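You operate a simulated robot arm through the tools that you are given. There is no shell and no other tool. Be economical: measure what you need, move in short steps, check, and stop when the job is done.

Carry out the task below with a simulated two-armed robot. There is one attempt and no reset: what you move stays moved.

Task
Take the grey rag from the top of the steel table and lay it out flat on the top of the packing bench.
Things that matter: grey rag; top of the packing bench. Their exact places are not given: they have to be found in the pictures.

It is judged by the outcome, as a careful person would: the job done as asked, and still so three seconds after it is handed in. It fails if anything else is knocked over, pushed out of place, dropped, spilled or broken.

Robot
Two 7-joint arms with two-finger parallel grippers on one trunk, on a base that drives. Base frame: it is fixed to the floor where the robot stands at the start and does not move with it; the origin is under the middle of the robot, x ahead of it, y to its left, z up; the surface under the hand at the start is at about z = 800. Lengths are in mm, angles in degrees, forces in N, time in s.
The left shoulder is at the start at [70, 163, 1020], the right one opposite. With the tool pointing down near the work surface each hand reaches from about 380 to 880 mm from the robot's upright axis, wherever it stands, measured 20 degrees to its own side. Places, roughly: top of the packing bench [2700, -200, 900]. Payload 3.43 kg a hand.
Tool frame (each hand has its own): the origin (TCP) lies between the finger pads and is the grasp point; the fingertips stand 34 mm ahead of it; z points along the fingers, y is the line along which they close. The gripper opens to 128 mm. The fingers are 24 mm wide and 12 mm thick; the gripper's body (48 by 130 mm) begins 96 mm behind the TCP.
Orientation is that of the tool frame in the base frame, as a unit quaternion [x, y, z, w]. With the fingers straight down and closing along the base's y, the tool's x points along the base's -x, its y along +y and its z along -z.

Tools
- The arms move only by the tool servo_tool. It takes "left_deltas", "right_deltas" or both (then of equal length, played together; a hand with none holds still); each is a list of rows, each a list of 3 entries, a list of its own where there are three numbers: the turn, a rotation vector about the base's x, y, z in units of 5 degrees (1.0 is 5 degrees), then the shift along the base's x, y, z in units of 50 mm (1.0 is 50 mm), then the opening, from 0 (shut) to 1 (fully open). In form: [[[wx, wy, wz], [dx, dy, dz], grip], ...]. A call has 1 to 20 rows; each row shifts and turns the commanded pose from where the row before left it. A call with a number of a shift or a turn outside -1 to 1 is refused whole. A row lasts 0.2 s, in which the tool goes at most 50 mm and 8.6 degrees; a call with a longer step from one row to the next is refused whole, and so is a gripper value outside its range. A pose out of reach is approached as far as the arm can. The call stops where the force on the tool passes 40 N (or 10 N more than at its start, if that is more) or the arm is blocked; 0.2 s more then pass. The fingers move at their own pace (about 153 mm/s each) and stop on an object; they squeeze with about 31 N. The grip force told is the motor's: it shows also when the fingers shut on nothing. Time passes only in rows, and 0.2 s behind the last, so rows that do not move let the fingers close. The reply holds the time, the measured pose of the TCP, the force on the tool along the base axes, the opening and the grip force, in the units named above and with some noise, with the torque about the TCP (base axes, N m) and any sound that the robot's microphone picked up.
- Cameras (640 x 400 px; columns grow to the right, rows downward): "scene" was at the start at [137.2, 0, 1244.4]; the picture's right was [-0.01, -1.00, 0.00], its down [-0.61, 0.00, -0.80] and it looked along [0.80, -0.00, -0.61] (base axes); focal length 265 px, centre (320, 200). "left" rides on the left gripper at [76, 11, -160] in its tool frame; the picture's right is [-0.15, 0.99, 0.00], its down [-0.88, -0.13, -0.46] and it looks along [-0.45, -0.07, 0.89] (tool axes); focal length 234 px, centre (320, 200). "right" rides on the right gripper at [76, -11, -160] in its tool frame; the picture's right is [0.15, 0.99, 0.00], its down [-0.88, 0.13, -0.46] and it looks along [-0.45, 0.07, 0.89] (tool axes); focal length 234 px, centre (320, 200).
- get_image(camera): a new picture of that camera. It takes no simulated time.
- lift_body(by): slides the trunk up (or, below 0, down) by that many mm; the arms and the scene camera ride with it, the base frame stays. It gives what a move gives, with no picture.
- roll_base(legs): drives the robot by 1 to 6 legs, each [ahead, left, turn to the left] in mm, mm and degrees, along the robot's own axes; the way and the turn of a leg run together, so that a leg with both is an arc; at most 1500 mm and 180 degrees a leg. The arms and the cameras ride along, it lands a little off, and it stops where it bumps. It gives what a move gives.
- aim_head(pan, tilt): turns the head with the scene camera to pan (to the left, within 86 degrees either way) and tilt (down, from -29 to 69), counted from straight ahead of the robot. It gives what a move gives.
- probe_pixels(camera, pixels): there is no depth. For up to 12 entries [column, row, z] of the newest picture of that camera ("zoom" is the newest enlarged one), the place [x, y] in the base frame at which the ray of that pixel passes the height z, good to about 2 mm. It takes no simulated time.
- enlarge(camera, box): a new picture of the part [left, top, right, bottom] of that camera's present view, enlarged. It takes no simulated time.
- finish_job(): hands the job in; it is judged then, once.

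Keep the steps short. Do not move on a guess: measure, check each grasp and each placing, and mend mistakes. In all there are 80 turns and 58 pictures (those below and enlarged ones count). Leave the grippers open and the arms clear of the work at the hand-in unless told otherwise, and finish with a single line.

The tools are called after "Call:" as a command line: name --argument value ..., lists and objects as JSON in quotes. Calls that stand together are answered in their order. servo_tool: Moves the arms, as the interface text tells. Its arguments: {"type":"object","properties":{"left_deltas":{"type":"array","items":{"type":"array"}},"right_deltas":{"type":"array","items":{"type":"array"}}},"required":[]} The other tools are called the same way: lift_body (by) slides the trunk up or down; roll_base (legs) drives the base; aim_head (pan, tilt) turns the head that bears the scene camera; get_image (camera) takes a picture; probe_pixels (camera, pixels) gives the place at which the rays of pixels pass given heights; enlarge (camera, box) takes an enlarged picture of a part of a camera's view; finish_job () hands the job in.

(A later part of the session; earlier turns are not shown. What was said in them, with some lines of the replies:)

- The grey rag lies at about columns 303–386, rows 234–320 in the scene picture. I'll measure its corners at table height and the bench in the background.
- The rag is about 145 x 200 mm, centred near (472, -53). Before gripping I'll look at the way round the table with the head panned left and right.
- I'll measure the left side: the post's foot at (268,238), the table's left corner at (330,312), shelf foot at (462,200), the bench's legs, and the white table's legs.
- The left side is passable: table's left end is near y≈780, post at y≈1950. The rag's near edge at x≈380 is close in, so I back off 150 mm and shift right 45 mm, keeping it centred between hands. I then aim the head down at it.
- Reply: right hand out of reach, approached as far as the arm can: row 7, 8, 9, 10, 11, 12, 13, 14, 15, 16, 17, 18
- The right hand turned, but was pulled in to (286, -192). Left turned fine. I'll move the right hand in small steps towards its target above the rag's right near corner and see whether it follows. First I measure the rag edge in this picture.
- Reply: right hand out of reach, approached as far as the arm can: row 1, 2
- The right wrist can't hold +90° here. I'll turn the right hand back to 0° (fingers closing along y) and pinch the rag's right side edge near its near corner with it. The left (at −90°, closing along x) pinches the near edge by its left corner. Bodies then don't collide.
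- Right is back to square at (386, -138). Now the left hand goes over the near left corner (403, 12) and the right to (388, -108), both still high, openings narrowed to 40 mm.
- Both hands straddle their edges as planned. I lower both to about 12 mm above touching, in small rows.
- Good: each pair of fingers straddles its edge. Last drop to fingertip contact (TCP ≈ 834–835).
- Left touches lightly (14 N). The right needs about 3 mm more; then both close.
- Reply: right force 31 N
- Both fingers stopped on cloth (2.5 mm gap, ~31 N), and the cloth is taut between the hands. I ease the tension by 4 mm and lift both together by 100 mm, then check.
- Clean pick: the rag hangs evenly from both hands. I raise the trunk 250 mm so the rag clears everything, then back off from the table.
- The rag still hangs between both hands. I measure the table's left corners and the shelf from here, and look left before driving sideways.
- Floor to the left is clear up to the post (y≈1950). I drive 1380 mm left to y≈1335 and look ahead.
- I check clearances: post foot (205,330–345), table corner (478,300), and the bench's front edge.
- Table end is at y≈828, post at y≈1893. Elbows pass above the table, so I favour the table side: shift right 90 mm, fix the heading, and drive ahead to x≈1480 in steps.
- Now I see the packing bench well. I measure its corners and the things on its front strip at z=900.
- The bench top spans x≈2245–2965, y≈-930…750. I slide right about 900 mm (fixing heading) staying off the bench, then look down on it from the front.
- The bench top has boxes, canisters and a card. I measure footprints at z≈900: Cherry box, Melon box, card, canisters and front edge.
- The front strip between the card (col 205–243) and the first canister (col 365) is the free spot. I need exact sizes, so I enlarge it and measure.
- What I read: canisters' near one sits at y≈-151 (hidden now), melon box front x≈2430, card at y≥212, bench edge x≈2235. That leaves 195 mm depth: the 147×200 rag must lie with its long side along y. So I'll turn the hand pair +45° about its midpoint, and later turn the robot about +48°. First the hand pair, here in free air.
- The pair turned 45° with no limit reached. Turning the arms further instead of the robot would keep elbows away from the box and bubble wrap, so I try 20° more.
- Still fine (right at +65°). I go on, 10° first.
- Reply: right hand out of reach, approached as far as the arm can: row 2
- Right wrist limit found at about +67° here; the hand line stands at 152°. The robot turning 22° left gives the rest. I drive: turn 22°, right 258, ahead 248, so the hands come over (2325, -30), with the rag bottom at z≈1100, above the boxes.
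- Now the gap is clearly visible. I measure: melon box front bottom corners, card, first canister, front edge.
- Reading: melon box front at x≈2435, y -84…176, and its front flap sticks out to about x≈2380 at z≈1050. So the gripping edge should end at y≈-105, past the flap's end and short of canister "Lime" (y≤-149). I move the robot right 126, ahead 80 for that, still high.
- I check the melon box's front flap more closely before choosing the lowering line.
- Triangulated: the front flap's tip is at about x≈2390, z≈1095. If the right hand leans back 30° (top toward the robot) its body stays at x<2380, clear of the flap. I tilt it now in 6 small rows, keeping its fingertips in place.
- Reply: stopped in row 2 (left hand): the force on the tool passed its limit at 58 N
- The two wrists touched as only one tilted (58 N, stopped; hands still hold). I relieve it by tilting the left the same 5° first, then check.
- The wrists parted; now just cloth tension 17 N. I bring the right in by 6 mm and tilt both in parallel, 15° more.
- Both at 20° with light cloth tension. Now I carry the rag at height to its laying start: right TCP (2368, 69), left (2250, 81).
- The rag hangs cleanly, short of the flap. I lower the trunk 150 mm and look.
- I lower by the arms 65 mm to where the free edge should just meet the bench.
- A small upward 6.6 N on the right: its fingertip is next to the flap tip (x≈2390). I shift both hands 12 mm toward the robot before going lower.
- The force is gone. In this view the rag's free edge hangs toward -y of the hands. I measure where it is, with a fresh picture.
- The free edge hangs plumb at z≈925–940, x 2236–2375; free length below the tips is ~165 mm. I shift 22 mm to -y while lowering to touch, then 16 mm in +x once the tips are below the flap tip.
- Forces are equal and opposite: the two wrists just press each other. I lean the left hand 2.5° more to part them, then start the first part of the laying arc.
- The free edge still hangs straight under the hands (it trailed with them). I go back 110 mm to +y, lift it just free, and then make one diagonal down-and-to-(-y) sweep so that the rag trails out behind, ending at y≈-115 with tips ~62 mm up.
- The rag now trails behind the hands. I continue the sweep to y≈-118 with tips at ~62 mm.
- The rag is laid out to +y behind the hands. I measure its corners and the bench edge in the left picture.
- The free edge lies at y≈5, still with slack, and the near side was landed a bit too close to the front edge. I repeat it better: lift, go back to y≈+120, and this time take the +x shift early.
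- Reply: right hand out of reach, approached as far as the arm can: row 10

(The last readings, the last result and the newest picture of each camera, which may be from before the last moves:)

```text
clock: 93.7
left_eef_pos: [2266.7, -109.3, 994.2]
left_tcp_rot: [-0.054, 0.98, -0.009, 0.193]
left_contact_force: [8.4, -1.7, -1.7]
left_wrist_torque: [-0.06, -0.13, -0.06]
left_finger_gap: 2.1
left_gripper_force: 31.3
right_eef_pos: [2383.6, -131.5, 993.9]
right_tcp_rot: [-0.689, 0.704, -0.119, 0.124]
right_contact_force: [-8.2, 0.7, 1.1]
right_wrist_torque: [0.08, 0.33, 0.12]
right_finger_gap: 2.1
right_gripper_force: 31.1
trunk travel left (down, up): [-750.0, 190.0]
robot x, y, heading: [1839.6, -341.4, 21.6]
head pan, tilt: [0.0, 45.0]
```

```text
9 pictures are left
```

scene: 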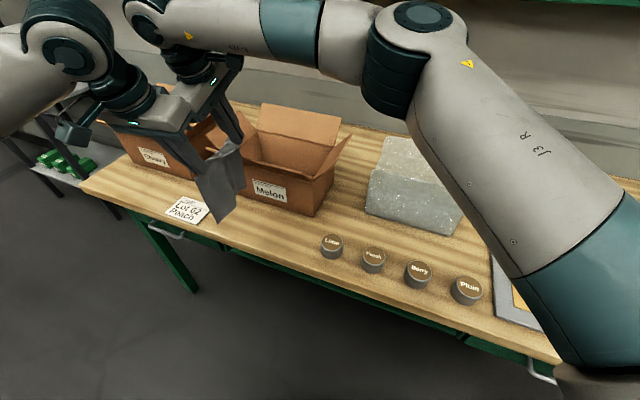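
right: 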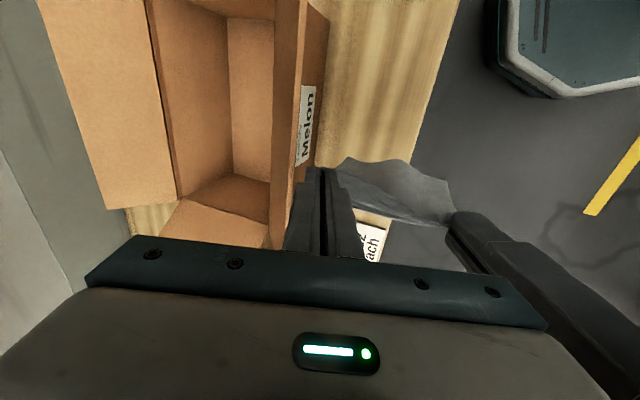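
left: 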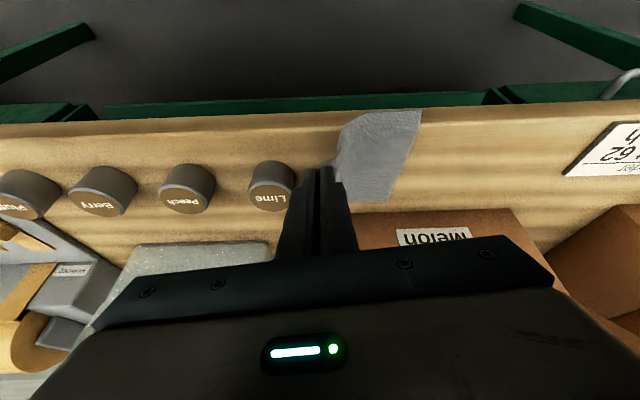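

The rag's slack hangs straight down from the tips then lies flat, so I need the hands low while still dragging to -y. With the tips kept at x≤2364 the right hand's body clears the flap all the way down. I lift, go back to y≈85, and sweep down to ~12 mm by y≈-45.

Call:
servo_tool --left_deltas '[[[0, 0, 0], [-0.22, 0, 0.7], 0], [[0, 0, 0], [-0.22, 0, 0.8], 0], [[0, 0, 0], [-0.2, 0, 0.7], 0], [[0, 0, 0], [0, 0.583, 0], 0], [[0, 0, 0], [0, 0.583, 0], 0], [[0, 0, 0], [0, 0.583, 0], 0], [[0, 0, 0], [0, 0.583, 0], 0], [[0, 0, 0], [0, 0.583, 0], 0], [[0, 0, 0], [0, 0.583, 0], 0], [[0, 0, 0], [0, 0.583, 0], 0], [[0, 0, 0], [0, 0, 0], 0], [[0, 0, 0], [0, 0, 0], 0]]' --right_deltas '[[[0, 0, 0], [-0.22, 0, 0.7], 0], [[0, 0, 0], [-0.22, 0, 0.8], 0], [[0, 0, 0], [-0.2, 0, 0.7], 0], [[0, 0, 0], [0, 0.617, 0], 0], [[0, 0, 0], [0, 0.617, 0], 0], [[0, 0, 0], [0, 0.617, 0], 0], [[0, 0, 0], [0, 0.617, 0], 0], [[0, 0, 0], [0, 0.617, 0], 0], [[0, 0, 0], [0, 0.617, 0], 0], [[0, 0, 0], [0, 0.617, 0], 0], [[0, 0, 0], [0, 0, 0], 0], [[0, 0, 0], [0, 0, 0], 0]]'

Call:
servo_tool --left_deltas '[[[0, 0, 0], [0, -0.2, -0.7], 0], [[0, 0, 0], [0, -0.4, -0.5], 0], [[0, 0, 0], [0, -0.4, -0.5], 0], [[0, 0, 0], [0, -0.4, -0.5], 0], [[0, 0, 0], [0, -0.4, -0.5], 0], [[0, 0, 0], [0, -0.4, -0.3], 0], [[0, 0, 0], [0, -0.4, -0.15], 0], [[0, 0, 0], [0, 0, 0], 0]]' --right_deltas '[[[0, 0, 0], [0, -0.2, -0.7], 0], [[0, 0, 0], [0, -0.4, -0.5], 0], [[0, 0, 0], [0, -0.4, -0.5], 0], [[0, 0, 0], [0, -0.4, -0.5], 0], [[0, 0, 0], [0, -0.4, -0.5], 0], [[0, 0, 0], [0, -0.4, -0.3], 0], [[0, 0, 0], [0, -0.4, -0.15], 0], [[0, 0, 0], [0, 0, 0], 0]]'

Call:
get_image --camera "left"

```text
clock: 96.2
left_eef_pos: [2232.6, 94.9, 1105.3]
left_tcp_rot: [-0.054, 0.98, -0.01, 0.193]
left_contact_force: [8.2, -0.2, -1.9]
left_wrist_torque: [-0.02, -0.14, -0.04]
left_finger_gap: 2.8
left_gripper_force: 30.8
right_eef_pos: [2350.9, 84.9, 1103.3]
right_tcp_rot: [-0.689, 0.704, -0.119, 0.123]
right_contact_force: [-8.5, -1.0, 1.8]
right_wrist_torque: [0.0, 0.34, 0.12]
right_finger_gap: 2.5
right_gripper_force: 31.1
trunk travel left (down, up): [-750.0, 190.0]
robot x, y, heading: [1839.7, -343.5, 21.8]
head pan, tilt: [0.0, 45.0]
```

```text
clock: 98.0
left_eef_pos: [2232.4, -35.6, 947.3]
left_tcp_rot: [-0.054, 0.979, -0.01, 0.195]
left_contact_force: [9.6, -0.3, -2.1]
left_wrist_torque: [-0.02, -0.17, -0.06]
left_finger_gap: 2.3
left_gripper_force: 30.8
right_eef_pos: [2350.8, -46.3, 947.9]
right_tcp_rot: [-0.689, 0.704, -0.119, 0.123]
right_contact_force: [-10.2, -0.2, 2.0]
right_wrist_torque: [0.02, 0.36, 0.11]
right_finger_gap: 2.3
right_gripper_force: 31.0
trunk travel left (down, up): [-750.0, 190.0]
robot x, y, heading: [1837.8, -344.8, 21.9]
head pan, tilt: [0.0, 45.0]
```

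```text
8 pictures are left
```

left: 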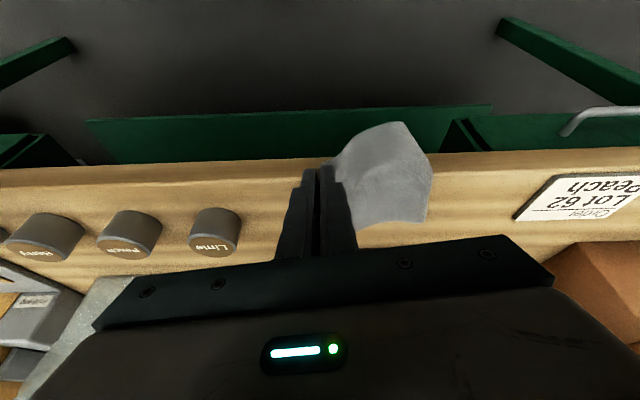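

Hands are low without touching anything; the rag trails flat but its near side hangs over the front edge. I drag it +x 20 mm, then -y to -121, then +x 13 mm more (there past the flap).

Call:
servo_tool --left_deltas '[[[0, 0, 0], [0.2, 0, 0], 0], [[0, 0, 0], [0.2, 0, 0], 0], [[0, 0, 0], [0, -0.3, 0], 0], [[0, 0, 0], [0, -0.3, 0], 0], [[0, 0, 0], [0, -0.3, 0], 0], [[0, 0, 0], [0, -0.3, 0], 0], [[0, 0, 0], [0, -0.3, 0], 0], [[0, 0, 0], [0.13, 0, 0], 0], [[0, 0, 0], [0.13, 0, 0], 0], [[0, 0, 0], [0, 0, 0], 0]]' --right_deltas '[[[0, 0, 0], [0.2, 0, 0], 0], [[0, 0, 0], [0.2, 0, 0], 0], [[0, 0, 0], [0, -0.3, 0], 0], [[0, 0, 0], [0, -0.3, 0], 0], [[0, 0, 0], [0, -0.3, 0], 0], [[0, 0, 0], [0, -0.3, 0], 0], [[0, 0, 0], [0, -0.3, 0], 0], [[0, 0, 0], [0.13, 0, 0], 0], [[0, 0, 0], [0.13, 0, 0], 0], [[0, 0, 0], [0, 0, 0], 0]]'

Call:
get_image --camera "left"

```text
clock: 100.2
left_eef_pos: [2266.3, -110.0, 947.1]
left_tcp_rot: [-0.054, 0.98, -0.009, 0.193]
left_contact_force: [6.0, -0.1, -0.6]
left_wrist_torque: [0.01, -0.12, -0.03]
left_finger_gap: 2.4
left_gripper_force: 31.4
right_eef_pos: [2384.3, -119.0, 948.2]
right_tcp_rot: [-0.689, 0.704, -0.119, 0.123]
right_contact_force: [-6.3, 0.2, 1.9]
right_wrist_torque: [0.01, 0.25, 0.07]
right_finger_gap: 2.3
right_gripper_force: 30.9
trunk travel left (down, up): [-750.0, 190.0]
robot x, y, heading: [1838.9, -340.7, 21.6]
head pan, tilt: [0.0, 45.0]
```

```text
7 pictures are left
```

left: 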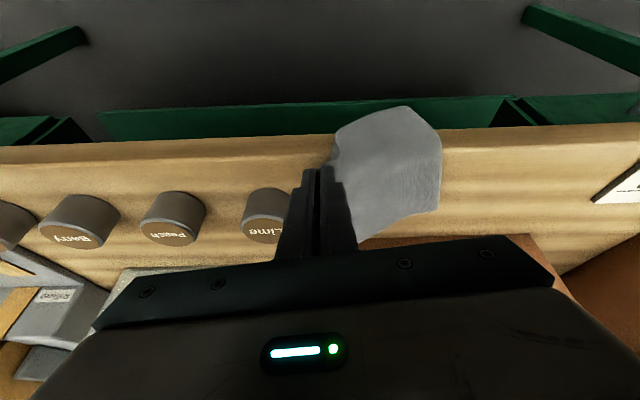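

Call:
probe_pixels --camera "left" --pixels '[[441, 140, 900], [438, 208, 900], [405, 107, 900], [405, 107, 870], [455, 130, 900], [335, 135, 910], [362, 243, 910], [372, 235, 900]]'

```text
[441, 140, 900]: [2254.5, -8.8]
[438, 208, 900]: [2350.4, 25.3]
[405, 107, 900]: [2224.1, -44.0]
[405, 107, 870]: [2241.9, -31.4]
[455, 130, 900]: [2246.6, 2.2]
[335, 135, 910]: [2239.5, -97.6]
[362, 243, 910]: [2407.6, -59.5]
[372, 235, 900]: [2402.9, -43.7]
```

The rag is on the bench but turned ~19°, its near free corner drooping over the front edge. I'll keep the right grip as anchor, set both tips down, release the left, and re-pinch with the left at the free edge near (2283, -8) to pull it square.

Call:
servo_tool --left_deltas '[[[0, 0, 0], [0, 0, -0.12], 0], [[0, 0, 0], [0, 0, -0.08], 0], [[0, 0, 0], [0, 0, 0], 0.25], [[0, 0, 0], [0, 0, 0], 0.3], [[0, 0, 0], [0, 0, 0.4], 0.3], [[0, 0, 0], [0, 0, 0.8], 0.3], [[0, 0, 0], [0, 0, 0.8], 0.3], [[0, 0, 0], [0, 0, 0], 0.3]]' --right_deltas '[[[0, 0, 0], [0, 0, -0.12], 0], [[0, 0, 0], [0, 0, -0.08], 0], [[0, 0, 0], [0, 0, 0], 0], [[0, 0, 0], [0, 0, 0], 0], [[0, 0, 0], [0, 0, 0], 0], [[0, 0, 0], [0, 0, 0], 0], [[0, 0, 0], [0, 0, 0], 0], [[0, 0, 0], [0, 0, 0], 0]]'

Call:
servo_tool --left_deltas '[[[0, 1, 0], [0.1, 0.5, 0.1], 0.32], [[0, 1, 0], [0.1, 0.5, 0.1], 0.32], [[0, 1, 0], [0.1, 0.5, 0], 0.32], [[0, 1, 0], [0.1, 0.5, 0], 0.32], [[0, 0.5, 0], [0, 0, 0], 0.32], [[0, 0, 0], [0, 0, 0], 0.32]]'

Call:
get_image --camera "left"

```text
clock: 102.1
left_eef_pos: [2266.1, -110.1, 1035.4]
left_tcp_rot: [-0.052, 0.981, -0.008, 0.189]
left_contact_force: [-1.8, 0.0, 0.0]
left_wrist_torque: [-0.04, -0.22, -0.01]
left_finger_gap: 38.6
left_gripper_force: 0.1
right_eef_pos: [2387.5, -120.4, 939.7]
right_tcp_rot: [-0.687, 0.706, -0.118, 0.126]
right_contact_force: [0.1, -0.4, -0.1]
right_wrist_torque: [-0.02, 0.04, 0.04]
right_finger_gap: 2.2
right_gripper_force: 31.3
trunk travel left (down, up): [-750.0, 190.0]
robot x, y, heading: [1838.7, -349.0, 21.9]
head pan, tilt: [0.0, 45.0]
stopped in row 8 (left hand): the force on the tool passed its limit at 42 N (the readings are from after the stop); the commanded pose is now the measured one
```

```text
clock: 102.5
left_eef_pos: [2264.9, -98.6, 1036.3]
left_tcp_rot: [-0.045, 0.986, -0.008, 0.161]
left_contact_force: [-0.4, 0.8, 0.3]
left_wrist_torque: [-0.02, -0.07, -0.04]
left_finger_gap: 40.8
left_gripper_force: 0.3
right_eef_pos: [2391.3, -119.4, 941.9]
right_tcp_rot: [-0.683, 0.709, -0.118, 0.127]
right_contact_force: [0.0, -0.7, 0.2]
right_wrist_torque: [0.02, 0.03, 0.0]
right_finger_gap: 2.1
right_gripper_force: 31.2
trunk travel left (down, up): [-750.0, 190.0]
robot x, y, heading: [1841.1, -341.0, 21.9]
head pan, tilt: [0.0, 45.0]
stopped in row 1 (left hand): the force on the tool passed its limit at 51 N (the readings are from after the stop); the commanded pose is now the measured one
```

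```text
6 pictures are left
```

left: 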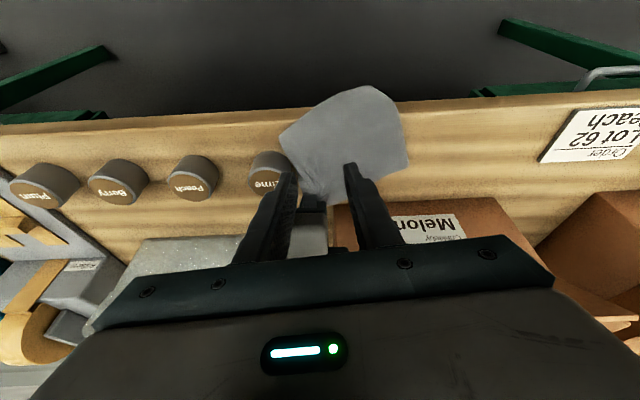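

The left wrist brushed the right one while rising. I take the left out sideways: first toward -x, then +y, without turning it.

Call:
servo_tool --left_deltas '[[[0, 0, 0], [-0.5, 0, 0], 0.32], [[0, 0, 0], [-0.5, 0.2, 0], 0.32], [[0, 0, 0], [0, 0.6, 0], 0.32], [[0, 0, 0], [0, 0.6, 0], 0.32], [[0, 0, 0], [0, 0.6, 0], 0.32], [[0, 0, 0], [0, 0, 0], 0.32]]'

Call:
servo_tool --left_deltas '[[[0, 1, 0], [0.3, 0, 0], 0.32], [[0, 1, 0], [0.3, 0, 0], 0.32], [[0, 1, 0], [0.3, 0, 0], 0.32], [[0, 0.7, 0], [0.3, 0, 0], 0.32], [[0, 0, 0], [0, 0, 0], 0.32]]'

Call:
get_image --camera "left"

```text
clock: 103.9
left_eef_pos: [2214.8, 0.9, 1034.8]
left_tcp_rot: [-0.046, 0.986, -0.007, 0.161]
left_contact_force: [-0.3, 0.1, -0.1]
left_wrist_torque: [0.0, 0.04, 0.01]
left_finger_gap: 41.0
left_gripper_force: 0.0
right_eef_pos: [2391.9, -119.2, 941.2]
right_tcp_rot: [-0.683, 0.71, -0.118, 0.127]
right_contact_force: [-0.4, -0.1, -0.1]
right_wrist_torque: [0.03, 0.04, -0.02]
right_finger_gap: 2.4
right_gripper_force: 31.4
trunk travel left (down, up): [-750.0, 190.0]
robot x, y, heading: [1842.8, -346.6, 21.8]
head pan, tilt: [0.0, 45.0]
```

```text
clock: 105.1
left_eef_pos: [2273.8, 0.8, 1034.9]
left_tcp_rot: [-0.047, 0.999, 0.0, 0.002]
left_contact_force: [0.2, -0.8, 0.6]
left_wrist_torque: [0.0, 0.0, 0.03]
left_finger_gap: 41.0
left_gripper_force: 0.0
right_eef_pos: [2391.1, -120.8, 942.2]
right_tcp_rot: [-0.684, 0.708, -0.119, 0.128]
right_contact_force: [-1.6, 0.6, -0.7]
right_wrist_torque: [-0.04, 0.04, 0.0]
right_finger_gap: 2.5
right_gripper_force: 30.2
trunk travel left (down, up): [-750.0, 190.0]
robot x, y, heading: [1838.2, -348.0, 22.1]
head pan, tilt: [0.0, 45.0]
```

```text
5 pictures are left
```

left: 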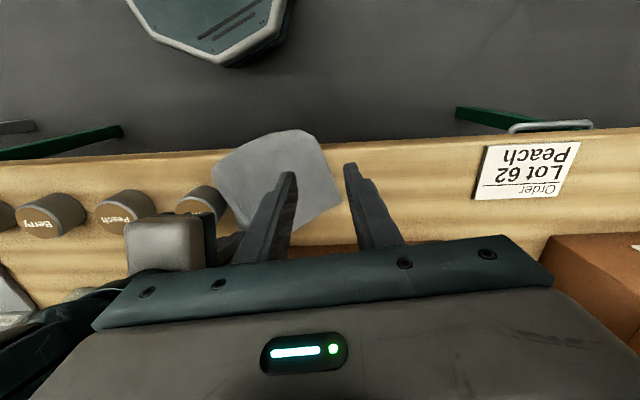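

Call:
probe_pixels --camera "left" --pixels '[[302, 130, 900], [302, 130, 885], [320, 146, 900], [341, 198, 900], [318, 222, 900], [213, 165, 900], [232, 152, 900], [360, 143, 900], [330, 170, 900], [250, 232, 900]]'

```text
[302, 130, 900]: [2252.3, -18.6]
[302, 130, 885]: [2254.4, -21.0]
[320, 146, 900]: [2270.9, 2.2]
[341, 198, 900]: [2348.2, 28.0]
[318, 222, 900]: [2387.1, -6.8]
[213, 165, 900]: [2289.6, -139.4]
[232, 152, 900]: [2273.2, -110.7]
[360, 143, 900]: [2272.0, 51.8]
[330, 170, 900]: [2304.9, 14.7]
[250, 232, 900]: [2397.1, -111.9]
```

The bench's exact front top edge matters now; I enlarge this view to tell top edge from front face.

Call:
enlarge --camera "left" --box '[190, 110, 420, 250]'

```text
2.78 times, centred on (305, 180) of left
```

zoom: 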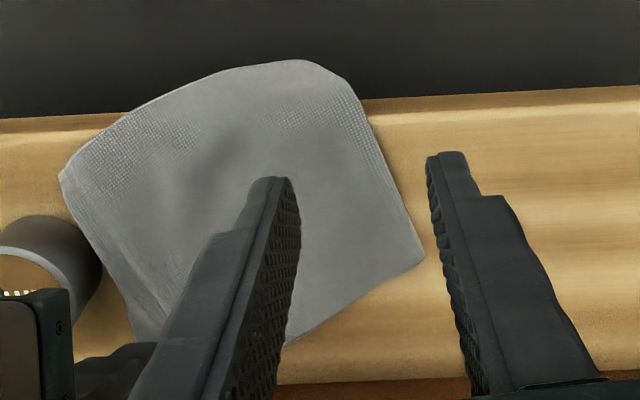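

Call:
probe_pixels --camera "zoom" --pixels '[[400, 110, 900], [400, 97, 860], [20, 131, 900], [355, 95, 900], [300, 60, 885], [425, 255, 900], [62, 178, 900], [372, 130, 900], [400, 382, 900], [110, 270, 900]]'

```text
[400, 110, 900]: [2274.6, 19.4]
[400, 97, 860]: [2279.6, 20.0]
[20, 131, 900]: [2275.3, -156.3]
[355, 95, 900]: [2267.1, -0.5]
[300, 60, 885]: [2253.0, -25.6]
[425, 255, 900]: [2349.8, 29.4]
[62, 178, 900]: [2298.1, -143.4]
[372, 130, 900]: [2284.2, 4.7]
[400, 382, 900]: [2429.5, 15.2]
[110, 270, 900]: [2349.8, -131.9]
```

The true top front edge is x≈2275 and the box front x≈2430: 155 mm, so the rag (147) just fits. I pinch its free edge with the left hand at (2286, -3), lowering to touch.

Call:
servo_tool --left_deltas '[[[0, 0, 0], [0.12, -0.04, -0.4], 0.32], [[0, 0, 0], [0.12, -0.04, -0.6], 0.32], [[0, 0, 0], [0, 0, -0.6], 0.32], [[0, 0, 0], [0, 0, -0.3], 0.32], [[0, 0, 0], [0, 0, -0.11], 0.32], [[0, 0, 0], [0, 0, 0], 0.32]]'

```text
clock: 106.5
left_eef_pos: [2287.6, -4.9, 935.6]
left_tcp_rot: [-0.047, 0.999, 0.0, 0.001]
left_contact_force: [0.0, -0.5, -0.4]
left_wrist_torque: [0.0, -0.01, -0.01]
left_finger_gap: 41.0
left_gripper_force: 0.1
right_eef_pos: [2391.1, -120.5, 941.2]
right_tcp_rot: [-0.682, 0.71, -0.119, 0.128]
right_contact_force: [0.5, 0.0, 0.3]
right_wrist_torque: [0.02, 0.04, 0.01]
right_finger_gap: 2.5
right_gripper_force: 30.9
trunk travel left (down, up): [-750.0, 190.0]
robot x, y, heading: [1841.3, -344.4, 21.8]
head pan, tilt: [0.0, 45.0]
```

Call:
servo_tool --left_deltas '[[[0, 0, 0], [0, 0, -0.05], 0.32], [[0, 0, 0], [0, 0, 0], 0.15], [[0, 0, 0], [0, 0, 0], 0], [[0, 0, 0], [0, 0, 0], 0], [[0, 0, 0], [0, 0, 0], 0]]'

Call:
servo_tool --left_deltas '[[[0, 0, 0], [0, 0, 0.3], 0], [[0, 0, 0], [0, 0.1, 0.1], 0], [[0, 0, 0], [0.2, 0.2, 0], 0], [[0, 0, 0], [0.25, 0.2, 0], 0], [[0, 0, 0], [0.25, 0.2, 0], 0], [[0, 0, 0], [0.25, 0.2, 0], 0], [[0, 0, 0], [0.25, 0.2, 0], 0], [[0, 0, 0], [0, 0.1, -0.1], 0], [[0, 0, 0], [0, 0, -0.2], 0], [[0, 0, 0], [0, 0, 0], 0]]'

Call:
get_image --camera "left"

```text
clock: 107.7
left_eef_pos: [2285.6, -3.2, 932.7]
left_tcp_rot: [-0.048, 0.999, 0.0, 0.001]
left_contact_force: [0.0, -0.2, -0.5]
left_wrist_torque: [0.01, 0.01, -0.01]
left_finger_gap: 0.1
left_gripper_force: 31.4
right_eef_pos: [2392.3, -120.3, 942.8]
right_tcp_rot: [-0.683, 0.709, -0.119, 0.127]
right_contact_force: [0.3, -0.2, -0.2]
right_wrist_torque: [-0.02, 0.04, 0.01]
right_finger_gap: 2.1
right_gripper_force: 30.8
trunk travel left (down, up): [-750.0, 190.0]
robot x, y, heading: [1837.1, -340.7, 22.1]
head pan, tilt: [0.0, 45.0]
```

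```text
clock: 109.9
left_eef_pos: [2346.8, 55.8, 937.9]
left_tcp_rot: [-0.047, 0.999, 0.001, 0.001]
left_contact_force: [0.3, -0.3, -1.1]
left_wrist_torque: [0.0, 0.03, 0.07]
left_finger_gap: 0.0
left_gripper_force: 31.2
right_eef_pos: [2391.2, -119.7, 941.0]
right_tcp_rot: [-0.683, 0.709, -0.119, 0.128]
right_contact_force: [-0.3, 0.3, -0.7]
right_wrist_torque: [0.0, 0.02, -0.01]
right_finger_gap: 2.3
right_gripper_force: 31.0
trunk travel left (down, up): [-750.0, 190.0]
robot x, y, heading: [1843.1, -341.9, 22.0]
head pan, tilt: [0.0, 45.0]
```

```text
3 pictures are left
```

left: 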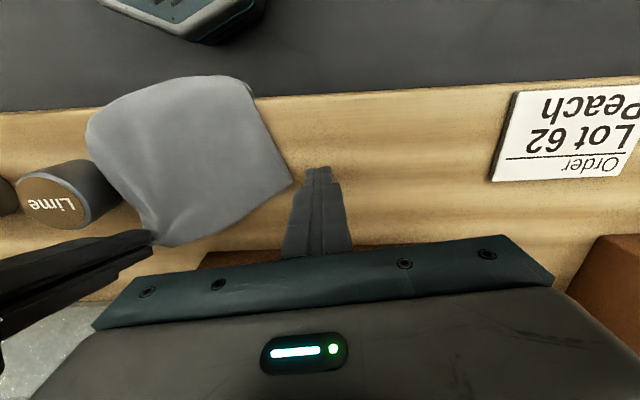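

The pinch missed (gap 0, no contact force: the tips were still just above the cloth). I re-measure the free edge in this picture and retry, feeling for the bench by force.

Call:
probe_pixels --camera "left" --pixels '[[292, 183, 898], [250, 95, 898], [262, 120, 898], [272, 140, 898], [215, 76, 898], [88, 125, 898], [160, 246, 898], [270, 96, 898], [230, 230, 898]]'

Call:
servo_tool --left_deltas '[[[0, 0, 0], [0, 0, 0.4], 0.32], [[0, 0, 0], [-0.6, -0.4, 0.1], 0.32], [[0, 0, 0], [-0.5, -0.5, 0], 0.32], [[0, 0, 0], [0, -0.2, 0], 0.32], [[0, 0, 0], [0, 0, 0], 0.32]]'

```text
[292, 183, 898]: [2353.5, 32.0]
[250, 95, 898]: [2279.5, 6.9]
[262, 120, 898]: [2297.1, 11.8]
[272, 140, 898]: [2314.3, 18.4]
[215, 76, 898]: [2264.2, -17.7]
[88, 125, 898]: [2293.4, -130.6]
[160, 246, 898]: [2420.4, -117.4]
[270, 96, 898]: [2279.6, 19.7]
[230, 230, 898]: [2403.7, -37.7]
```

```text
clock: 111.1
left_eef_pos: [2290.6, 0.5, 962.4]
left_tcp_rot: [-0.047, 0.999, 0.0, 0.001]
left_contact_force: [-0.6, -0.9, 0.0]
left_wrist_torque: [0.01, -0.04, -0.01]
left_finger_gap: 41.1
left_gripper_force: 0.0
right_eef_pos: [2391.0, -119.2, 941.8]
right_tcp_rot: [-0.683, 0.709, -0.119, 0.128]
right_contact_force: [-0.3, 0.3, -0.8]
right_wrist_torque: [-0.04, 0.05, -0.01]
right_finger_gap: 2.1
right_gripper_force: 30.9
trunk travel left (down, up): [-750.0, 190.0]
robot x, y, heading: [1840.9, -339.7, 21.7]
head pan, tilt: [0.0, 45.0]
```

Call:
servo_tool --left_deltas '[[[0, 0, 0], [0, -0.04, -0.4], 0.32], [[0, 0, 0], [0, 0, -0.18], 0.32], [[0, 0, 0], [0, 0, -0.05], 0.32], [[0, 0, 0], [0, 0, 0], 0.32]]'

```text
clock: 112.1
left_eef_pos: [2291.9, -1.7, 931.2]
left_tcp_rot: [-0.047, 0.999, 0.001, 0.001]
left_contact_force: [-0.1, 0.2, -0.7]
left_wrist_torque: [-0.04, 0.02, 0.01]
left_finger_gap: 41.2
left_gripper_force: 0.0
right_eef_pos: [2391.4, -121.4, 941.8]
right_tcp_rot: [-0.683, 0.709, -0.119, 0.129]
right_contact_force: [-1.2, 0.1, 0.0]
right_wrist_torque: [0.01, 0.04, 0.02]
right_finger_gap: 2.2
right_gripper_force: 31.2
trunk travel left (down, up): [-750.0, 190.0]
robot x, y, heading: [1840.6, -344.2, 21.9]
head pan, tilt: [0.0, 45.0]
```

No contact yet at tip z≈897. I go on down in 2 mm steps.

Call:
servo_tool --left_deltas '[[[0, 0, 0], [0, 0, -0.04], 0.32], [[0, 0, 0], [0, 0, -0.04], 0.32], [[0, 0, 0], [0, 0, 0], 0.32]]'

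```text
clock: 112.9
left_eef_pos: [2290.1, -1.3, 926.3]
left_tcp_rot: [-0.047, 0.999, 0.0, 0.001]
left_contact_force: [-0.3, 0.4, -0.3]
left_wrist_torque: [0.01, 0.05, -0.01]
left_finger_gap: 41.0
left_gripper_force: 0.1
right_eef_pos: [2390.8, -119.8, 942.2]
right_tcp_rot: [-0.682, 0.71, -0.119, 0.128]
right_contact_force: [-0.5, 0.6, 0.3]
right_wrist_torque: [0.03, 0.02, -0.03]
right_finger_gap: 2.2
right_gripper_force: 31.0
trunk travel left (down, up): [-750.0, 190.0]
robot x, y, heading: [1842.4, -345.3, 22.0]
head pan, tilt: [0.0, 45.0]
```

Call:
servo_tool --left_deltas '[[[0, 0, 0], [0, 0, -0.05], 0.32], [[0, 0, 0], [0, 0, -0.05], 0.32], [[0, 0, 0], [0, 0, -0.05], 0.32], [[0, 0, 0], [0, 0, 0], 0.32]]'

```text
clock: 113.9
left_eef_pos: [2291.5, -0.5, 920.3]
left_tcp_rot: [-0.046, 0.999, 0.0, 0.001]
left_contact_force: [-0.5, -0.1, -0.5]
left_wrist_torque: [0.01, 0.0, -0.01]
left_finger_gap: 41.1
left_gripper_force: 0.0
right_eef_pos: [2392.3, -120.0, 941.6]
right_tcp_rot: [-0.683, 0.709, -0.119, 0.128]
right_contact_force: [-0.1, 0.8, -0.3]
right_wrist_torque: [0.01, 0.01, 0.02]
right_finger_gap: 2.2
right_gripper_force: 31.1
trunk travel left (down, up): [-750.0, 190.0]
robot x, y, heading: [1840.3, -343.3, 21.6]
head pan, tilt: [0.0, 45.0]
```

Call:
servo_tool --left_deltas '[[[0, 0, 0], [0, 0, -0.05], 0.32], [[0, 0, 0], [0, 0, -0.05], 0.32], [[0, 0, 0], [0, 0, -0.05], 0.32], [[0, 0, 0], [0, 0, -0.05], 0.32], [[0, 0, 0], [0, 0, -0.05], 0.32], [[0, 0, 0], [0, 0, 0], 0.32]]'

```text
clock: 115.1
left_eef_pos: [2293.9, 0.1, 915.1]
left_tcp_rot: [-0.047, 0.999, 0.0, 0.007]
left_contact_force: [-5.8, -0.8, 23.3]
left_wrist_torque: [-0.69, 0.38, -0.12]
left_finger_gap: 41.2
left_gripper_force: 0.3
right_eef_pos: [2389.8, -120.6, 942.6]
right_tcp_rot: [-0.683, 0.709, -0.119, 0.128]
right_contact_force: [0.5, 0.4, 0.3]
right_wrist_torque: [-0.02, 0.03, -0.04]
right_finger_gap: 2.4
right_gripper_force: 30.5
trunk travel left (down, up): [-750.0, 190.0]
robot x, y, heading: [1841.3, -344.2, 21.8]
head pan, tilt: [0.0, 45.0]
stopped in row 5 (left hand): the force on the tool passed its limit at 44 N (the readings are from after the stop); the commanded pose is now the measured one
```

Contact: bench top is at z≈881. I redo the measurements at that height on the last pictures (free), before closing.

Call:
probe_pixels --camera "left" --pixels '[[292, 183, 881], [250, 95, 881], [262, 120, 881], [272, 140, 881], [215, 76, 881], [88, 125, 881], [160, 246, 881], [270, 97, 881], [100, 107, 881], [350, 245, 881], [98, 165, 881], [510, 125, 881]]'

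Call:
probe_pixels --camera "scene" --pixels '[[270, 250, 881]]'

```text
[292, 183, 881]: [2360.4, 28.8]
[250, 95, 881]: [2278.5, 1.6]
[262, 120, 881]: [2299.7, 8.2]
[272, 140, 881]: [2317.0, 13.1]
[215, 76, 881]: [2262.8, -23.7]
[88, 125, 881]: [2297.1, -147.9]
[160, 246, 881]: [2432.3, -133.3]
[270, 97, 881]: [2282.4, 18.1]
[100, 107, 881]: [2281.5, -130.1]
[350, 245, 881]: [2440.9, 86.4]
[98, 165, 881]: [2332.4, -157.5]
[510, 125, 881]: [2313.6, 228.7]
```

```text
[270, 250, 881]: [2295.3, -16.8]
```

The free edge here is at y≈6, the left hand is centred 6 mm inside it and pressing 23 N. Close and check the gap.

Call:
servo_tool --left_deltas '[[[0, 0, 0], [0, 0, 0], 0.15], [[0, 0, 0], [0, 0, 0], 0], [[0, 0, 0], [0, 0, 0], 0], [[0, 0, 0], [0, 0, 0], 0]]'

```text
clock: 116.1
left_eef_pos: [2293.4, -0.9, 914.8]
left_tcp_rot: [-0.047, 0.999, 0.0, 0.008]
left_contact_force: [6.0, -5.8, 34.1]
left_wrist_torque: [-0.48, 0.01, 0.07]
left_finger_gap: 3.3
left_gripper_force: 31.1
right_eef_pos: [2390.5, -122.0, 943.0]
right_tcp_rot: [-0.683, 0.709, -0.118, 0.128]
right_contact_force: [-0.2, 0.0, -0.8]
right_wrist_torque: [-0.03, 0.09, -0.02]
right_finger_gap: 2.0
right_gripper_force: 31.0
trunk travel left (down, up): [-750.0, 190.0]
robot x, y, heading: [1839.9, -342.9, 21.9]
head pan, tilt: [0.0, 45.0]
```

Pinched (3.3 mm gap). Now the left pulls the free edge up slightly and over to (2353, 57) while the right sets its corner down and 8 mm further in — squaring and stretching the rag.

Call:
servo_tool --left_deltas '[[[0, 0, 0], [0, 0, 0.3], 0], [[0, 0, 0], [0.1, 0.05, 0.1], 0], [[0, 0, 0], [0.2, 0.15, 0], 0], [[0, 0, 0], [0.2, 0.2, 0], 0], [[0, 0, 0], [0.2, 0.2, 0], 0], [[0, 0, 0], [0.2, 0.2, 0], 0], [[0, 0, 0], [0.2, 0.2, 0], 0], [[0, 0, 0], [0.08, 0.16, 0], 0], [[0, 0, 0], [0, 0, 0], 0]]' --right_deltas '[[[0, 0, 0], [0, 0, 0], 0], [[0, 0, 0], [0, 0, -0.1], 0], [[0, 0, 0], [0.04, 0, -0.1], 0], [[0, 0, 0], [0.04, 0, -0.1], 0], [[0, 0, 0], [0.04, 0, -0.1], 0], [[0, 0, 0], [0.04, 0, -0.08], 0], [[0, 0, 0], [0, 0, 0], 0], [[0, 0, 0], [0, 0, 0], 0], [[0, 0, 0], [0, 0, 0], 0]]'

```text
clock: 118.1
left_eef_pos: [2354.2, 57.6, 932.6]
left_tcp_rot: [-0.047, 0.999, -0.002, 0.006]
left_contact_force: [2.5, -13.1, -1.8]
left_wrist_torque: [-0.41, -0.09, -0.27]
left_finger_gap: 3.1
left_gripper_force: 30.9
right_eef_pos: [2398.8, -117.9, 918.0]
right_tcp_rot: [-0.683, 0.709, -0.118, 0.128]
right_contact_force: [-2.8, 12.1, 1.1]
right_wrist_torque: [0.4, 0.09, 0.15]
right_finger_gap: 2.1
right_gripper_force: 30.9
trunk travel left (down, up): [-750.0, 190.0]
robot x, y, heading: [1838.6, -342.3, 21.8]
head pan, tilt: [0.0, 45.0]
```

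Taut at ~13 N between the two grips. I nudge +5 mm x, set the left edge down on the bench and look.

Call:
servo_tool --left_deltas '[[[0, 0, 0], [0.1, -0.02, -0.1], 0], [[0, 0, 0], [0, -0.02, -0.12], 0], [[0, 0, 0], [0, 0, -0.08], 0], [[0, 0, 0], [0, 0, 0], 0]]'

Call:
get_image --camera "left"

```text
clock: 119.1
left_eef_pos: [2356.7, 57.6, 915.5]
left_tcp_rot: [-0.047, 0.999, 0.0, 0.005]
left_contact_force: [2.3, -9.5, 0.8]
left_wrist_torque: [-0.34, -0.08, -0.18]
left_finger_gap: 3.2
left_gripper_force: 30.3
right_eef_pos: [2400.3, -119.0, 917.7]
right_tcp_rot: [-0.684, 0.708, -0.118, 0.128]
right_contact_force: [-3.0, 10.9, -0.3]
right_wrist_torque: [0.32, 0.07, 0.11]
right_finger_gap: 1.8
right_gripper_force: 30.9
trunk travel left (down, up): [-750.0, 190.0]
robot x, y, heading: [1840.3, -346.7, 21.6]
head pan, tilt: [0.0, 45.0]
```

```text
2 pictures are left
```

left: 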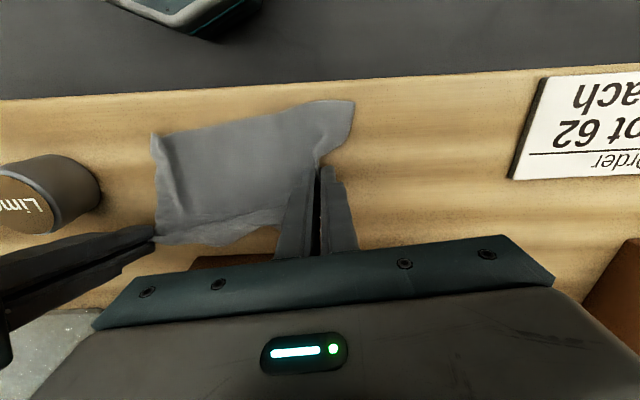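

The rag is now square and wholly on the bench, clear of canister, card and box. I check the corners numerically.

Call:
probe_pixels --camera "left" --pixels '[[152, 135, 881], [353, 102, 881], [250, 88, 881], [157, 242, 881], [210, 247, 881], [260, 116, 881], [103, 185, 881], [180, 96, 881]]'

```text
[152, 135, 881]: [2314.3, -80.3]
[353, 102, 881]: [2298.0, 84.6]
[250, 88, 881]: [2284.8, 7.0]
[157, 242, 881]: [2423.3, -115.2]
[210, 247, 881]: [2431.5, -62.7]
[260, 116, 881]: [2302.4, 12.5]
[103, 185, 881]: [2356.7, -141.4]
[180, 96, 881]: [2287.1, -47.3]
```

Near-grip corner A sits at (2314, -80), a bit drawn in by the diagonal pull; all else is on the top (edge at x≈2285). I open both hands gently and back them off along their own axes, then smooth corner A out.

Call:
servo_tool --left_deltas '[[[0, 0, 0], [0, 0, 0.04], 0], [[0, 0, 0], [0, 0, 0], 0.2], [[0, 0, 0], [0, 0, 0], 0.3], [[0, 0, 0], [0, 0, 0], 0.3], [[0, 0, 0], [0, 0, 0.4], 0.3], [[0, 0, 0], [-0.1, 0, 0.8], 0.3], [[0, 0, 0], [-0.1, 0, 0.8], 0.3], [[0, 0, 0], [-0.1, 0, 0.8], 0.3], [[0, 0, 0], [0, 0, 0], 0.3]]' --right_deltas '[[[0, 0, 0], [0, 0, 0.06], 0], [[0, 0, 0], [0, 0, 0.06], 0.15], [[0, 0, 0], [0, 0, 0], 0.25], [[0, 0, 0], [0, 0, 0], 0.25], [[0, 0, 0], [-0.15, 0, 0.4], 0.25], [[0, 0, 0], [-0.3, 0, 0.8], 0.25], [[0, 0, 0], [-0.3, 0, 0.8], 0.25], [[0, 0, 0], [-0.3, 0, 0.8], 0.25], [[0, 0, 0], [0, 0, 0], 0.25]]'

```text
clock: 121.1
left_eef_pos: [2343.1, 57.7, 1060.1]
left_tcp_rot: [-0.047, 0.999, 0.001, 0.005]
left_contact_force: [0.4, 0.0, 0.0]
left_wrist_torque: [-0.02, 0.04, 0.0]
left_finger_gap: 38.2
left_gripper_force: 0.1
right_eef_pos: [2346.7, -118.3, 1063.2]
right_tcp_rot: [-0.683, 0.709, -0.119, 0.128]
right_contact_force: [0.9, 0.9, -0.7]
right_wrist_torque: [-0.03, 0.02, -0.01]
right_finger_gap: 31.8
right_gripper_force: 0.1
trunk travel left (down, up): [-750.0, 190.0]
robot x, y, heading: [1841.0, -342.6, 22.0]
head pan, tilt: [0.0, 45.0]
```

Both released without force. I move the right hand back and to the right, out of the view, and take a close scene view.

Call:
servo_tool --right_deltas '[[[0, 0, 0], [-0.3, 0, 0.7], 0.25], [[0, 0, 0], [-0.5, -0.3, 0.6], 0.25], [[0, 0, 0], [-0.5, -0.6, 0.4], 0.25], [[0, 0, 0], [-0.4, -0.7, 0.2], 0.25], [[0, 0, 0], [-0.4, -0.7, 0.2], 0.25], [[0, 0, 0], [0, -0.8, 0.2], 0.25], [[0, 0, 0], [0, -0.8, 0.2], 0.25], [[0, 0, 0], [0, 0, 0], 0.25]]' --left_deltas '[[[0, 0, 0], [0, 0.3, 0.5], 0.3], [[0, 0, 0], [-0.1, 0.4, 0.5], 0.3], [[0, 0, 0], [-0.1, 0.4, 0.3], 0.3], [[0, 0, 0], [-0.1, 0.4, 0.3], 0.3], [[0, 0, 0], [0, 0, 0], 0.3], [[0, 0, 0], [0, 0, 0], 0.3], [[0, 0, 0], [0, 0, 0], 0.3], [[0, 0, 0], [0, 0, 0], 0.3]]'

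Call:
enlarge --camera "scene" --box '[200, 120, 420, 290]'

```text
clock: 122.9
left_eef_pos: [2329.4, 132.7, 1139.0]
left_tcp_rot: [-0.047, 0.999, -0.001, 0.005]
left_contact_force: [-0.1, -0.1, -1.7]
left_wrist_torque: [-0.02, 0.01, 0.02]
left_finger_gap: 38.3
left_gripper_force: 0.1
right_eef_pos: [2240.1, -313.7, 1188.4]
right_tcp_rot: [-0.683, 0.709, -0.119, 0.126]
right_contact_force: [-0.2, 0.6, -0.6]
right_wrist_torque: [-0.01, 0.01, -0.05]
right_finger_gap: 32.1
right_gripper_force: 0.1
trunk travel left (down, up): [-750.0, 190.0]
robot x, y, heading: [1840.4, -349.9, 21.8]
head pan, tilt: [0.0, 45.0]
```

```text
2.35 times, centred on (310, 205) of scene
```

zoom: 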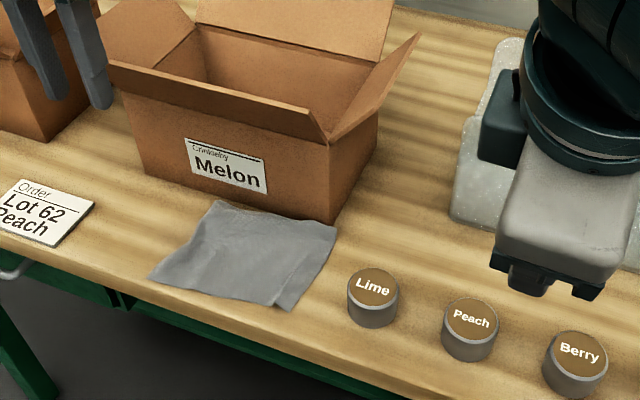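

The rag lies spread on the bench, nothing disturbed. I measure its four corners for folds.

Call:
probe_pixels --camera "zoom" --pixels '[[215, 202, 881], [337, 228, 881], [292, 310, 881], [150, 278, 881], [272, 306, 881], [150, 300, 881], [290, 345, 881], [130, 165, 881], [335, 220, 881]]'

```text
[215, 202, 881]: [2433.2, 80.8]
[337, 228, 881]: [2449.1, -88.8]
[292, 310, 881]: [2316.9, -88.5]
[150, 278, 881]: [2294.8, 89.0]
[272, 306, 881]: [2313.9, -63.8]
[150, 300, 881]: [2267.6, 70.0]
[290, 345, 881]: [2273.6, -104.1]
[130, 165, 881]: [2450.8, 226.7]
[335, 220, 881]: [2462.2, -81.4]
```

Sides measure 171/179 × 132/139 mm against about 198 × 147: slightly rumpled along its length. I'll smooth it: left fingertips hold the free end at (2335, 68), right fingertips press near the gripped end and stroke 25 mm to -y. First bring both over, high.

Call:
servo_tool --left_deltas '[[[0, 0, 0], [0.04, -0.4, 0], 0], [[0, 0, 0], [0.04, -0.45, 0], 0], [[0, 0, 0], [0.04, -0.45, 0], 0], [[0, 0, 0], [0, 0, -0.7], 0], [[0, 0, 0], [0, 0, -0.8], 0], [[0, 0, 0], [0, 0, -0.8], 0], [[0, 0, 0], [0, 0, -0.8], 0], [[0, 0, 0], [0, 0, -0.7], 0], [[0, 0, 0], [0, 0, 0], 0]]' --right_deltas '[[[0, 0, 0], [0.3, 0.7, 0], 0], [[0, 0, 0], [0.3, 0.7, 0], 0], [[0, 0, 0], [0.3, 0.7, 0], 0], [[0, 0, 0], [0.3, 0.7, 0], 0], [[0, 0, 0], [0.3, 0.7, -0.3], 0], [[0, 0, 0], [0.3, 0.7, -0.5], 0], [[0, 0, 0], [0.26, 0.64, -0.5], 0], [[0, 0, 0], [0, 0, -0.7], 0], [[0, 0, 0], [0, 0, 0], 0]]'

```text
clock: 124.9
left_eef_pos: [2334.6, 67.0, 947.1]
left_tcp_rot: [-0.047, 0.999, 0.001, 0.005]
left_contact_force: [-0.2, 0.0, -0.1]
left_wrist_torque: [-0.01, 0.0, 0.01]
left_finger_gap: 0.0
left_gripper_force: 30.7
right_eef_pos: [2343.4, -72.2, 1090.1]
right_tcp_rot: [-0.683, 0.709, -0.119, 0.127]
right_contact_force: [0.0, -1.1, -0.2]
right_wrist_torque: [0.03, 0.02, -0.01]
right_finger_gap: 0.0
right_gripper_force: 30.6
trunk travel left (down, up): [-750.0, 190.0]
robot x, y, heading: [1839.6, -344.2, 21.7]
head pan, tilt: [0.0, 45.0]
```

Now both down to just touching: left to ~916, right to ~919.

Call:
servo_tool --left_deltas '[[[0, 0, 0], [0, 0, -0.4], 0], [[0, 0, 0], [0, 0, -0.18], 0], [[0, 0, 0], [0, 0, 0], 0], [[0, 0, 0], [0, 0, -0.02], 0], [[0, 0, 0], [0, 0, -0.02], 0], [[0, 0, 0], [0, 0, 0], 0]]' --right_deltas '[[[0, 0, 0], [0, 0, -0.9], 0], [[0, 0, 0], [0, 0, -0.9], 0], [[0, 0, 0], [0, 0, -0.9], 0], [[0, 0, 0], [0, 0, -0.6], 0], [[0, 0, 0], [0, 0, -0.12], 0], [[0, 0, 0], [0, 0, 0], 0]]'

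```text
clock: 126.3
left_eef_pos: [2333.8, 66.3, 917.7]
left_tcp_rot: [-0.047, 0.999, 0.0, 0.005]
left_contact_force: [0.0, 0.1, -0.1]
left_wrist_torque: [-0.01, 0.0, -0.04]
left_finger_gap: 0.0
left_gripper_force: 30.7
right_eef_pos: [2344.4, -72.1, 917.9]
right_tcp_rot: [-0.683, 0.709, -0.118, 0.127]
right_contact_force: [-0.5, -1.0, 0.4]
right_wrist_torque: [0.02, -0.01, 0.05]
right_finger_gap: 0.0
right_gripper_force: 30.8
trunk travel left (down, up): [-750.0, 190.0]
robot x, y, heading: [1840.9, -346.5, 22.1]
head pan, tilt: [0.0, 45.0]
```

Call:
servo_tool --left_deltas '[[[0, 0, 0], [0, 0, -0.03], 0], [[0, 0, 0], [0, 0, -0.03], 0], [[0, 0, 0], [0, 0, 0], 0]]' --right_deltas '[[[0, 0, 0], [0, 0, -0.03], 0], [[0, 0, 0], [0, 0, -0.03], 0], [[0, 0, 0], [0, 0, 0], 0]]'

```text
clock: 127.1
left_eef_pos: [2333.1, 66.7, 915.8]
left_tcp_rot: [-0.047, 0.999, 0.0, 0.006]
left_contact_force: [1.7, -0.1, 6.0]
left_wrist_torque: [0.03, -0.02, -0.02]
left_finger_gap: 0.0
left_gripper_force: 31.7
right_eef_pos: [2344.4, -70.8, 916.2]
right_tcp_rot: [-0.683, 0.709, -0.119, 0.129]
right_contact_force: [0.2, 3.0, 9.4]
right_wrist_torque: [-0.02, -0.03, 0.01]
right_finger_gap: 0.0
right_gripper_force: 31.1
trunk travel left (down, up): [-750.0, 190.0]
robot x, y, heading: [1839.6, -341.8, 22.0]
head pan, tilt: [0.0, 45.0]
```

Light touch on both (6 and 9 N). I press the left slightly more and stroke the right 24 mm to -y, then lift both.

Call:
servo_tool --left_deltas '[[[0, 0, 0], [0, 0, -0.02], 0], [[0, 0, 0], [0, 0, 0], 0], [[0, 0, 0], [0, 0, 0], 0], [[0, 0, 0], [0, 0, 0], 0], [[0, 0, 0], [0, 0, 0], 0], [[0, 0, 0], [0, 0, 0], 0]]' --right_deltas '[[[0, 0, 0], [0, -0.06, -0.01], 0], [[0, 0, 0], [0, -0.1, 0], 0], [[0, 0, 0], [0, -0.1, 0], 0], [[0, 0, 0], [0, -0.1, 0], 0], [[0, 0, 0], [0, -0.12, 0], 0], [[0, 0, 0], [0, 0, 0], 0]]'

Call:
servo_tool --left_deltas '[[[0, 0, 0], [0, 0, 0.4], 0], [[0, 0, 0], [0, 0, 0.8], 0], [[0, 0, 0], [-0.1, 0.2, 0.8], 0.3], [[0, 0, 0], [-0.1, 0.4, 0.8], 0.5], [[0, 0, 0], [-0.1, 0.4, 0.8], 0.5], [[0, 0, 0], [-0.1, 0.4, 0.4], 0.5], [[0, 0, 0], [0, 0, 0], 0.5]]' --right_deltas '[[[0, 0, 0], [-0.05, 0, 0.4], 0], [[0, 0, 0], [-0.2, 0, 0.9], 0], [[0, 0, 0], [-0.3, 0, 0.9], 0], [[0, 0, 0], [-0.3, -0.2, 0.9], 0.3], [[0, 0, 0], [-0.5, -0.5, 0.6], 0.5], [[0, 0, 0], [-0.5, -0.7, 0.4], 0.5], [[0, 0, 0], [-0.4, -0.7, 0.4], 0.5]]'

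Call:
enlarge --camera "scene" --box '[200, 120, 420, 290]'

```text
clock: 128.5
left_eef_pos: [2333.2, 65.3, 915.8]
left_tcp_rot: [-0.048, 0.999, 0.0, 0.005]
left_contact_force: [3.0, -2.1, 12.7]
left_wrist_torque: [-0.03, -0.12, 0.03]
left_finger_gap: 0.2
left_gripper_force: 30.9
right_eef_pos: [2343.1, -95.7, 916.0]
right_tcp_rot: [-0.683, 0.708, -0.119, 0.13]
right_contact_force: [-2.0, 10.4, 23.7]
right_wrist_torque: [0.2, -0.01, 0.02]
right_finger_gap: 0.0
right_gripper_force: 31.0
trunk travel left (down, up): [-750.0, 190.0]
robot x, y, heading: [1840.9, -341.4, 22.1]
head pan, tilt: [0.0, 45.0]
```

```text
clock: 130.1
left_eef_pos: [2313.4, 135.8, 1115.6]
left_tcp_rot: [-0.047, 0.999, 0.0, 0.004]
left_contact_force: [-0.3, 0.2, 0.5]
left_wrist_torque: [0.04, -0.02, 0.04]
left_finger_gap: 63.9
left_gripper_force: 0.1
right_eef_pos: [2232.3, -205.7, 1139.2]
right_tcp_rot: [-0.684, 0.708, -0.119, 0.128]
right_contact_force: [0.5, 0.1, 0.1]
right_wrist_torque: [0.02, 0.01, 0.0]
right_finger_gap: 64.0
right_gripper_force: 0.1
trunk travel left (down, up): [-750.0, 190.0]
robot x, y, heading: [1841.7, -347.7, 21.8]
head pan, tilt: [0.0, 45.0]
```

```text
2.35 times, centred on (310, 205) of scene
```

zoom: 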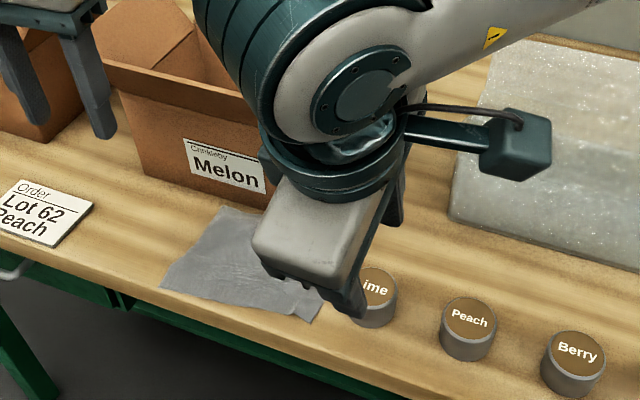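

The rag is smoother, flat, and nothing else has moved. I measure the visible corners, raise the trunk, and back the robot straight off.

Call:
probe_pixels --camera "zoom" --pixels '[[225, 207, 881], [312, 322, 881], [160, 287, 881], [300, 345, 881]]'

Call:
lift_body --by 150

Call:
roll_base --legs '[[-250, 0, 0]]'

```text
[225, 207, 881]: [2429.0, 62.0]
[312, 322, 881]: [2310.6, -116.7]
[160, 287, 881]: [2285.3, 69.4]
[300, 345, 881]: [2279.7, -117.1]
```

```text
clock: 131.8
left_eef_pos: [2313.3, 137.6, 1263.6]
left_tcp_rot: [-0.047, 0.999, 0.0, 0.005]
left_contact_force: [-1.3, 0.4, -0.4]
left_wrist_torque: [0.01, -0.02, -0.03]
left_finger_gap: 63.9
left_gripper_force: 0.0
right_eef_pos: [2233.4, -204.3, 1287.4]
right_tcp_rot: [-0.683, 0.709, -0.119, 0.129]
right_contact_force: [-0.1, 0.3, -0.1]
right_wrist_torque: [0.03, 0.02, 0.01]
right_finger_gap: 63.9
right_gripper_force: 0.0
trunk travel left (down, up): [-900.0, 40.0]
robot x, y, heading: [1842.8, -347.9, 22.0]
head pan, tilt: [0.0, 45.0]
```

```text
clock: 133.6
left_eef_pos: [2080.3, 44.2, 1263.7]
left_tcp_rot: [-0.048, 0.999, -0.001, 0.004]
left_contact_force: [-0.3, 0.0, 1.0]
left_wrist_torque: [-0.01, 0.03, -0.01]
left_finger_gap: 64.0
left_gripper_force: 0.0
right_eef_pos: [2001.1, -295.5, 1287.9]
right_tcp_rot: [-0.685, 0.707, -0.12, 0.127]
right_contact_force: [0.1, -0.8, -0.6]
right_wrist_torque: [-0.02, -0.03, 0.02]
right_finger_gap: 64.1
right_gripper_force: 0.1
trunk travel left (down, up): [-900.0, 40.0]
robot x, y, heading: [1607.2, -438.4, 22.3]
head pan, tilt: [0.0, 45.0]
```

The rag's near edge now measures about 188 mm of its original 200, and all of it that I could see is on the bench top. Both hands are empty, open and clear of the bench, so I hand in.

Call:
finish_job

```text
The job is handed in.
```

The grey rag is spread out on top of the packing bench, close to its full length; slight wrinkles may remain, and the last picture hid its far right corner. Nothing else in view had moved.
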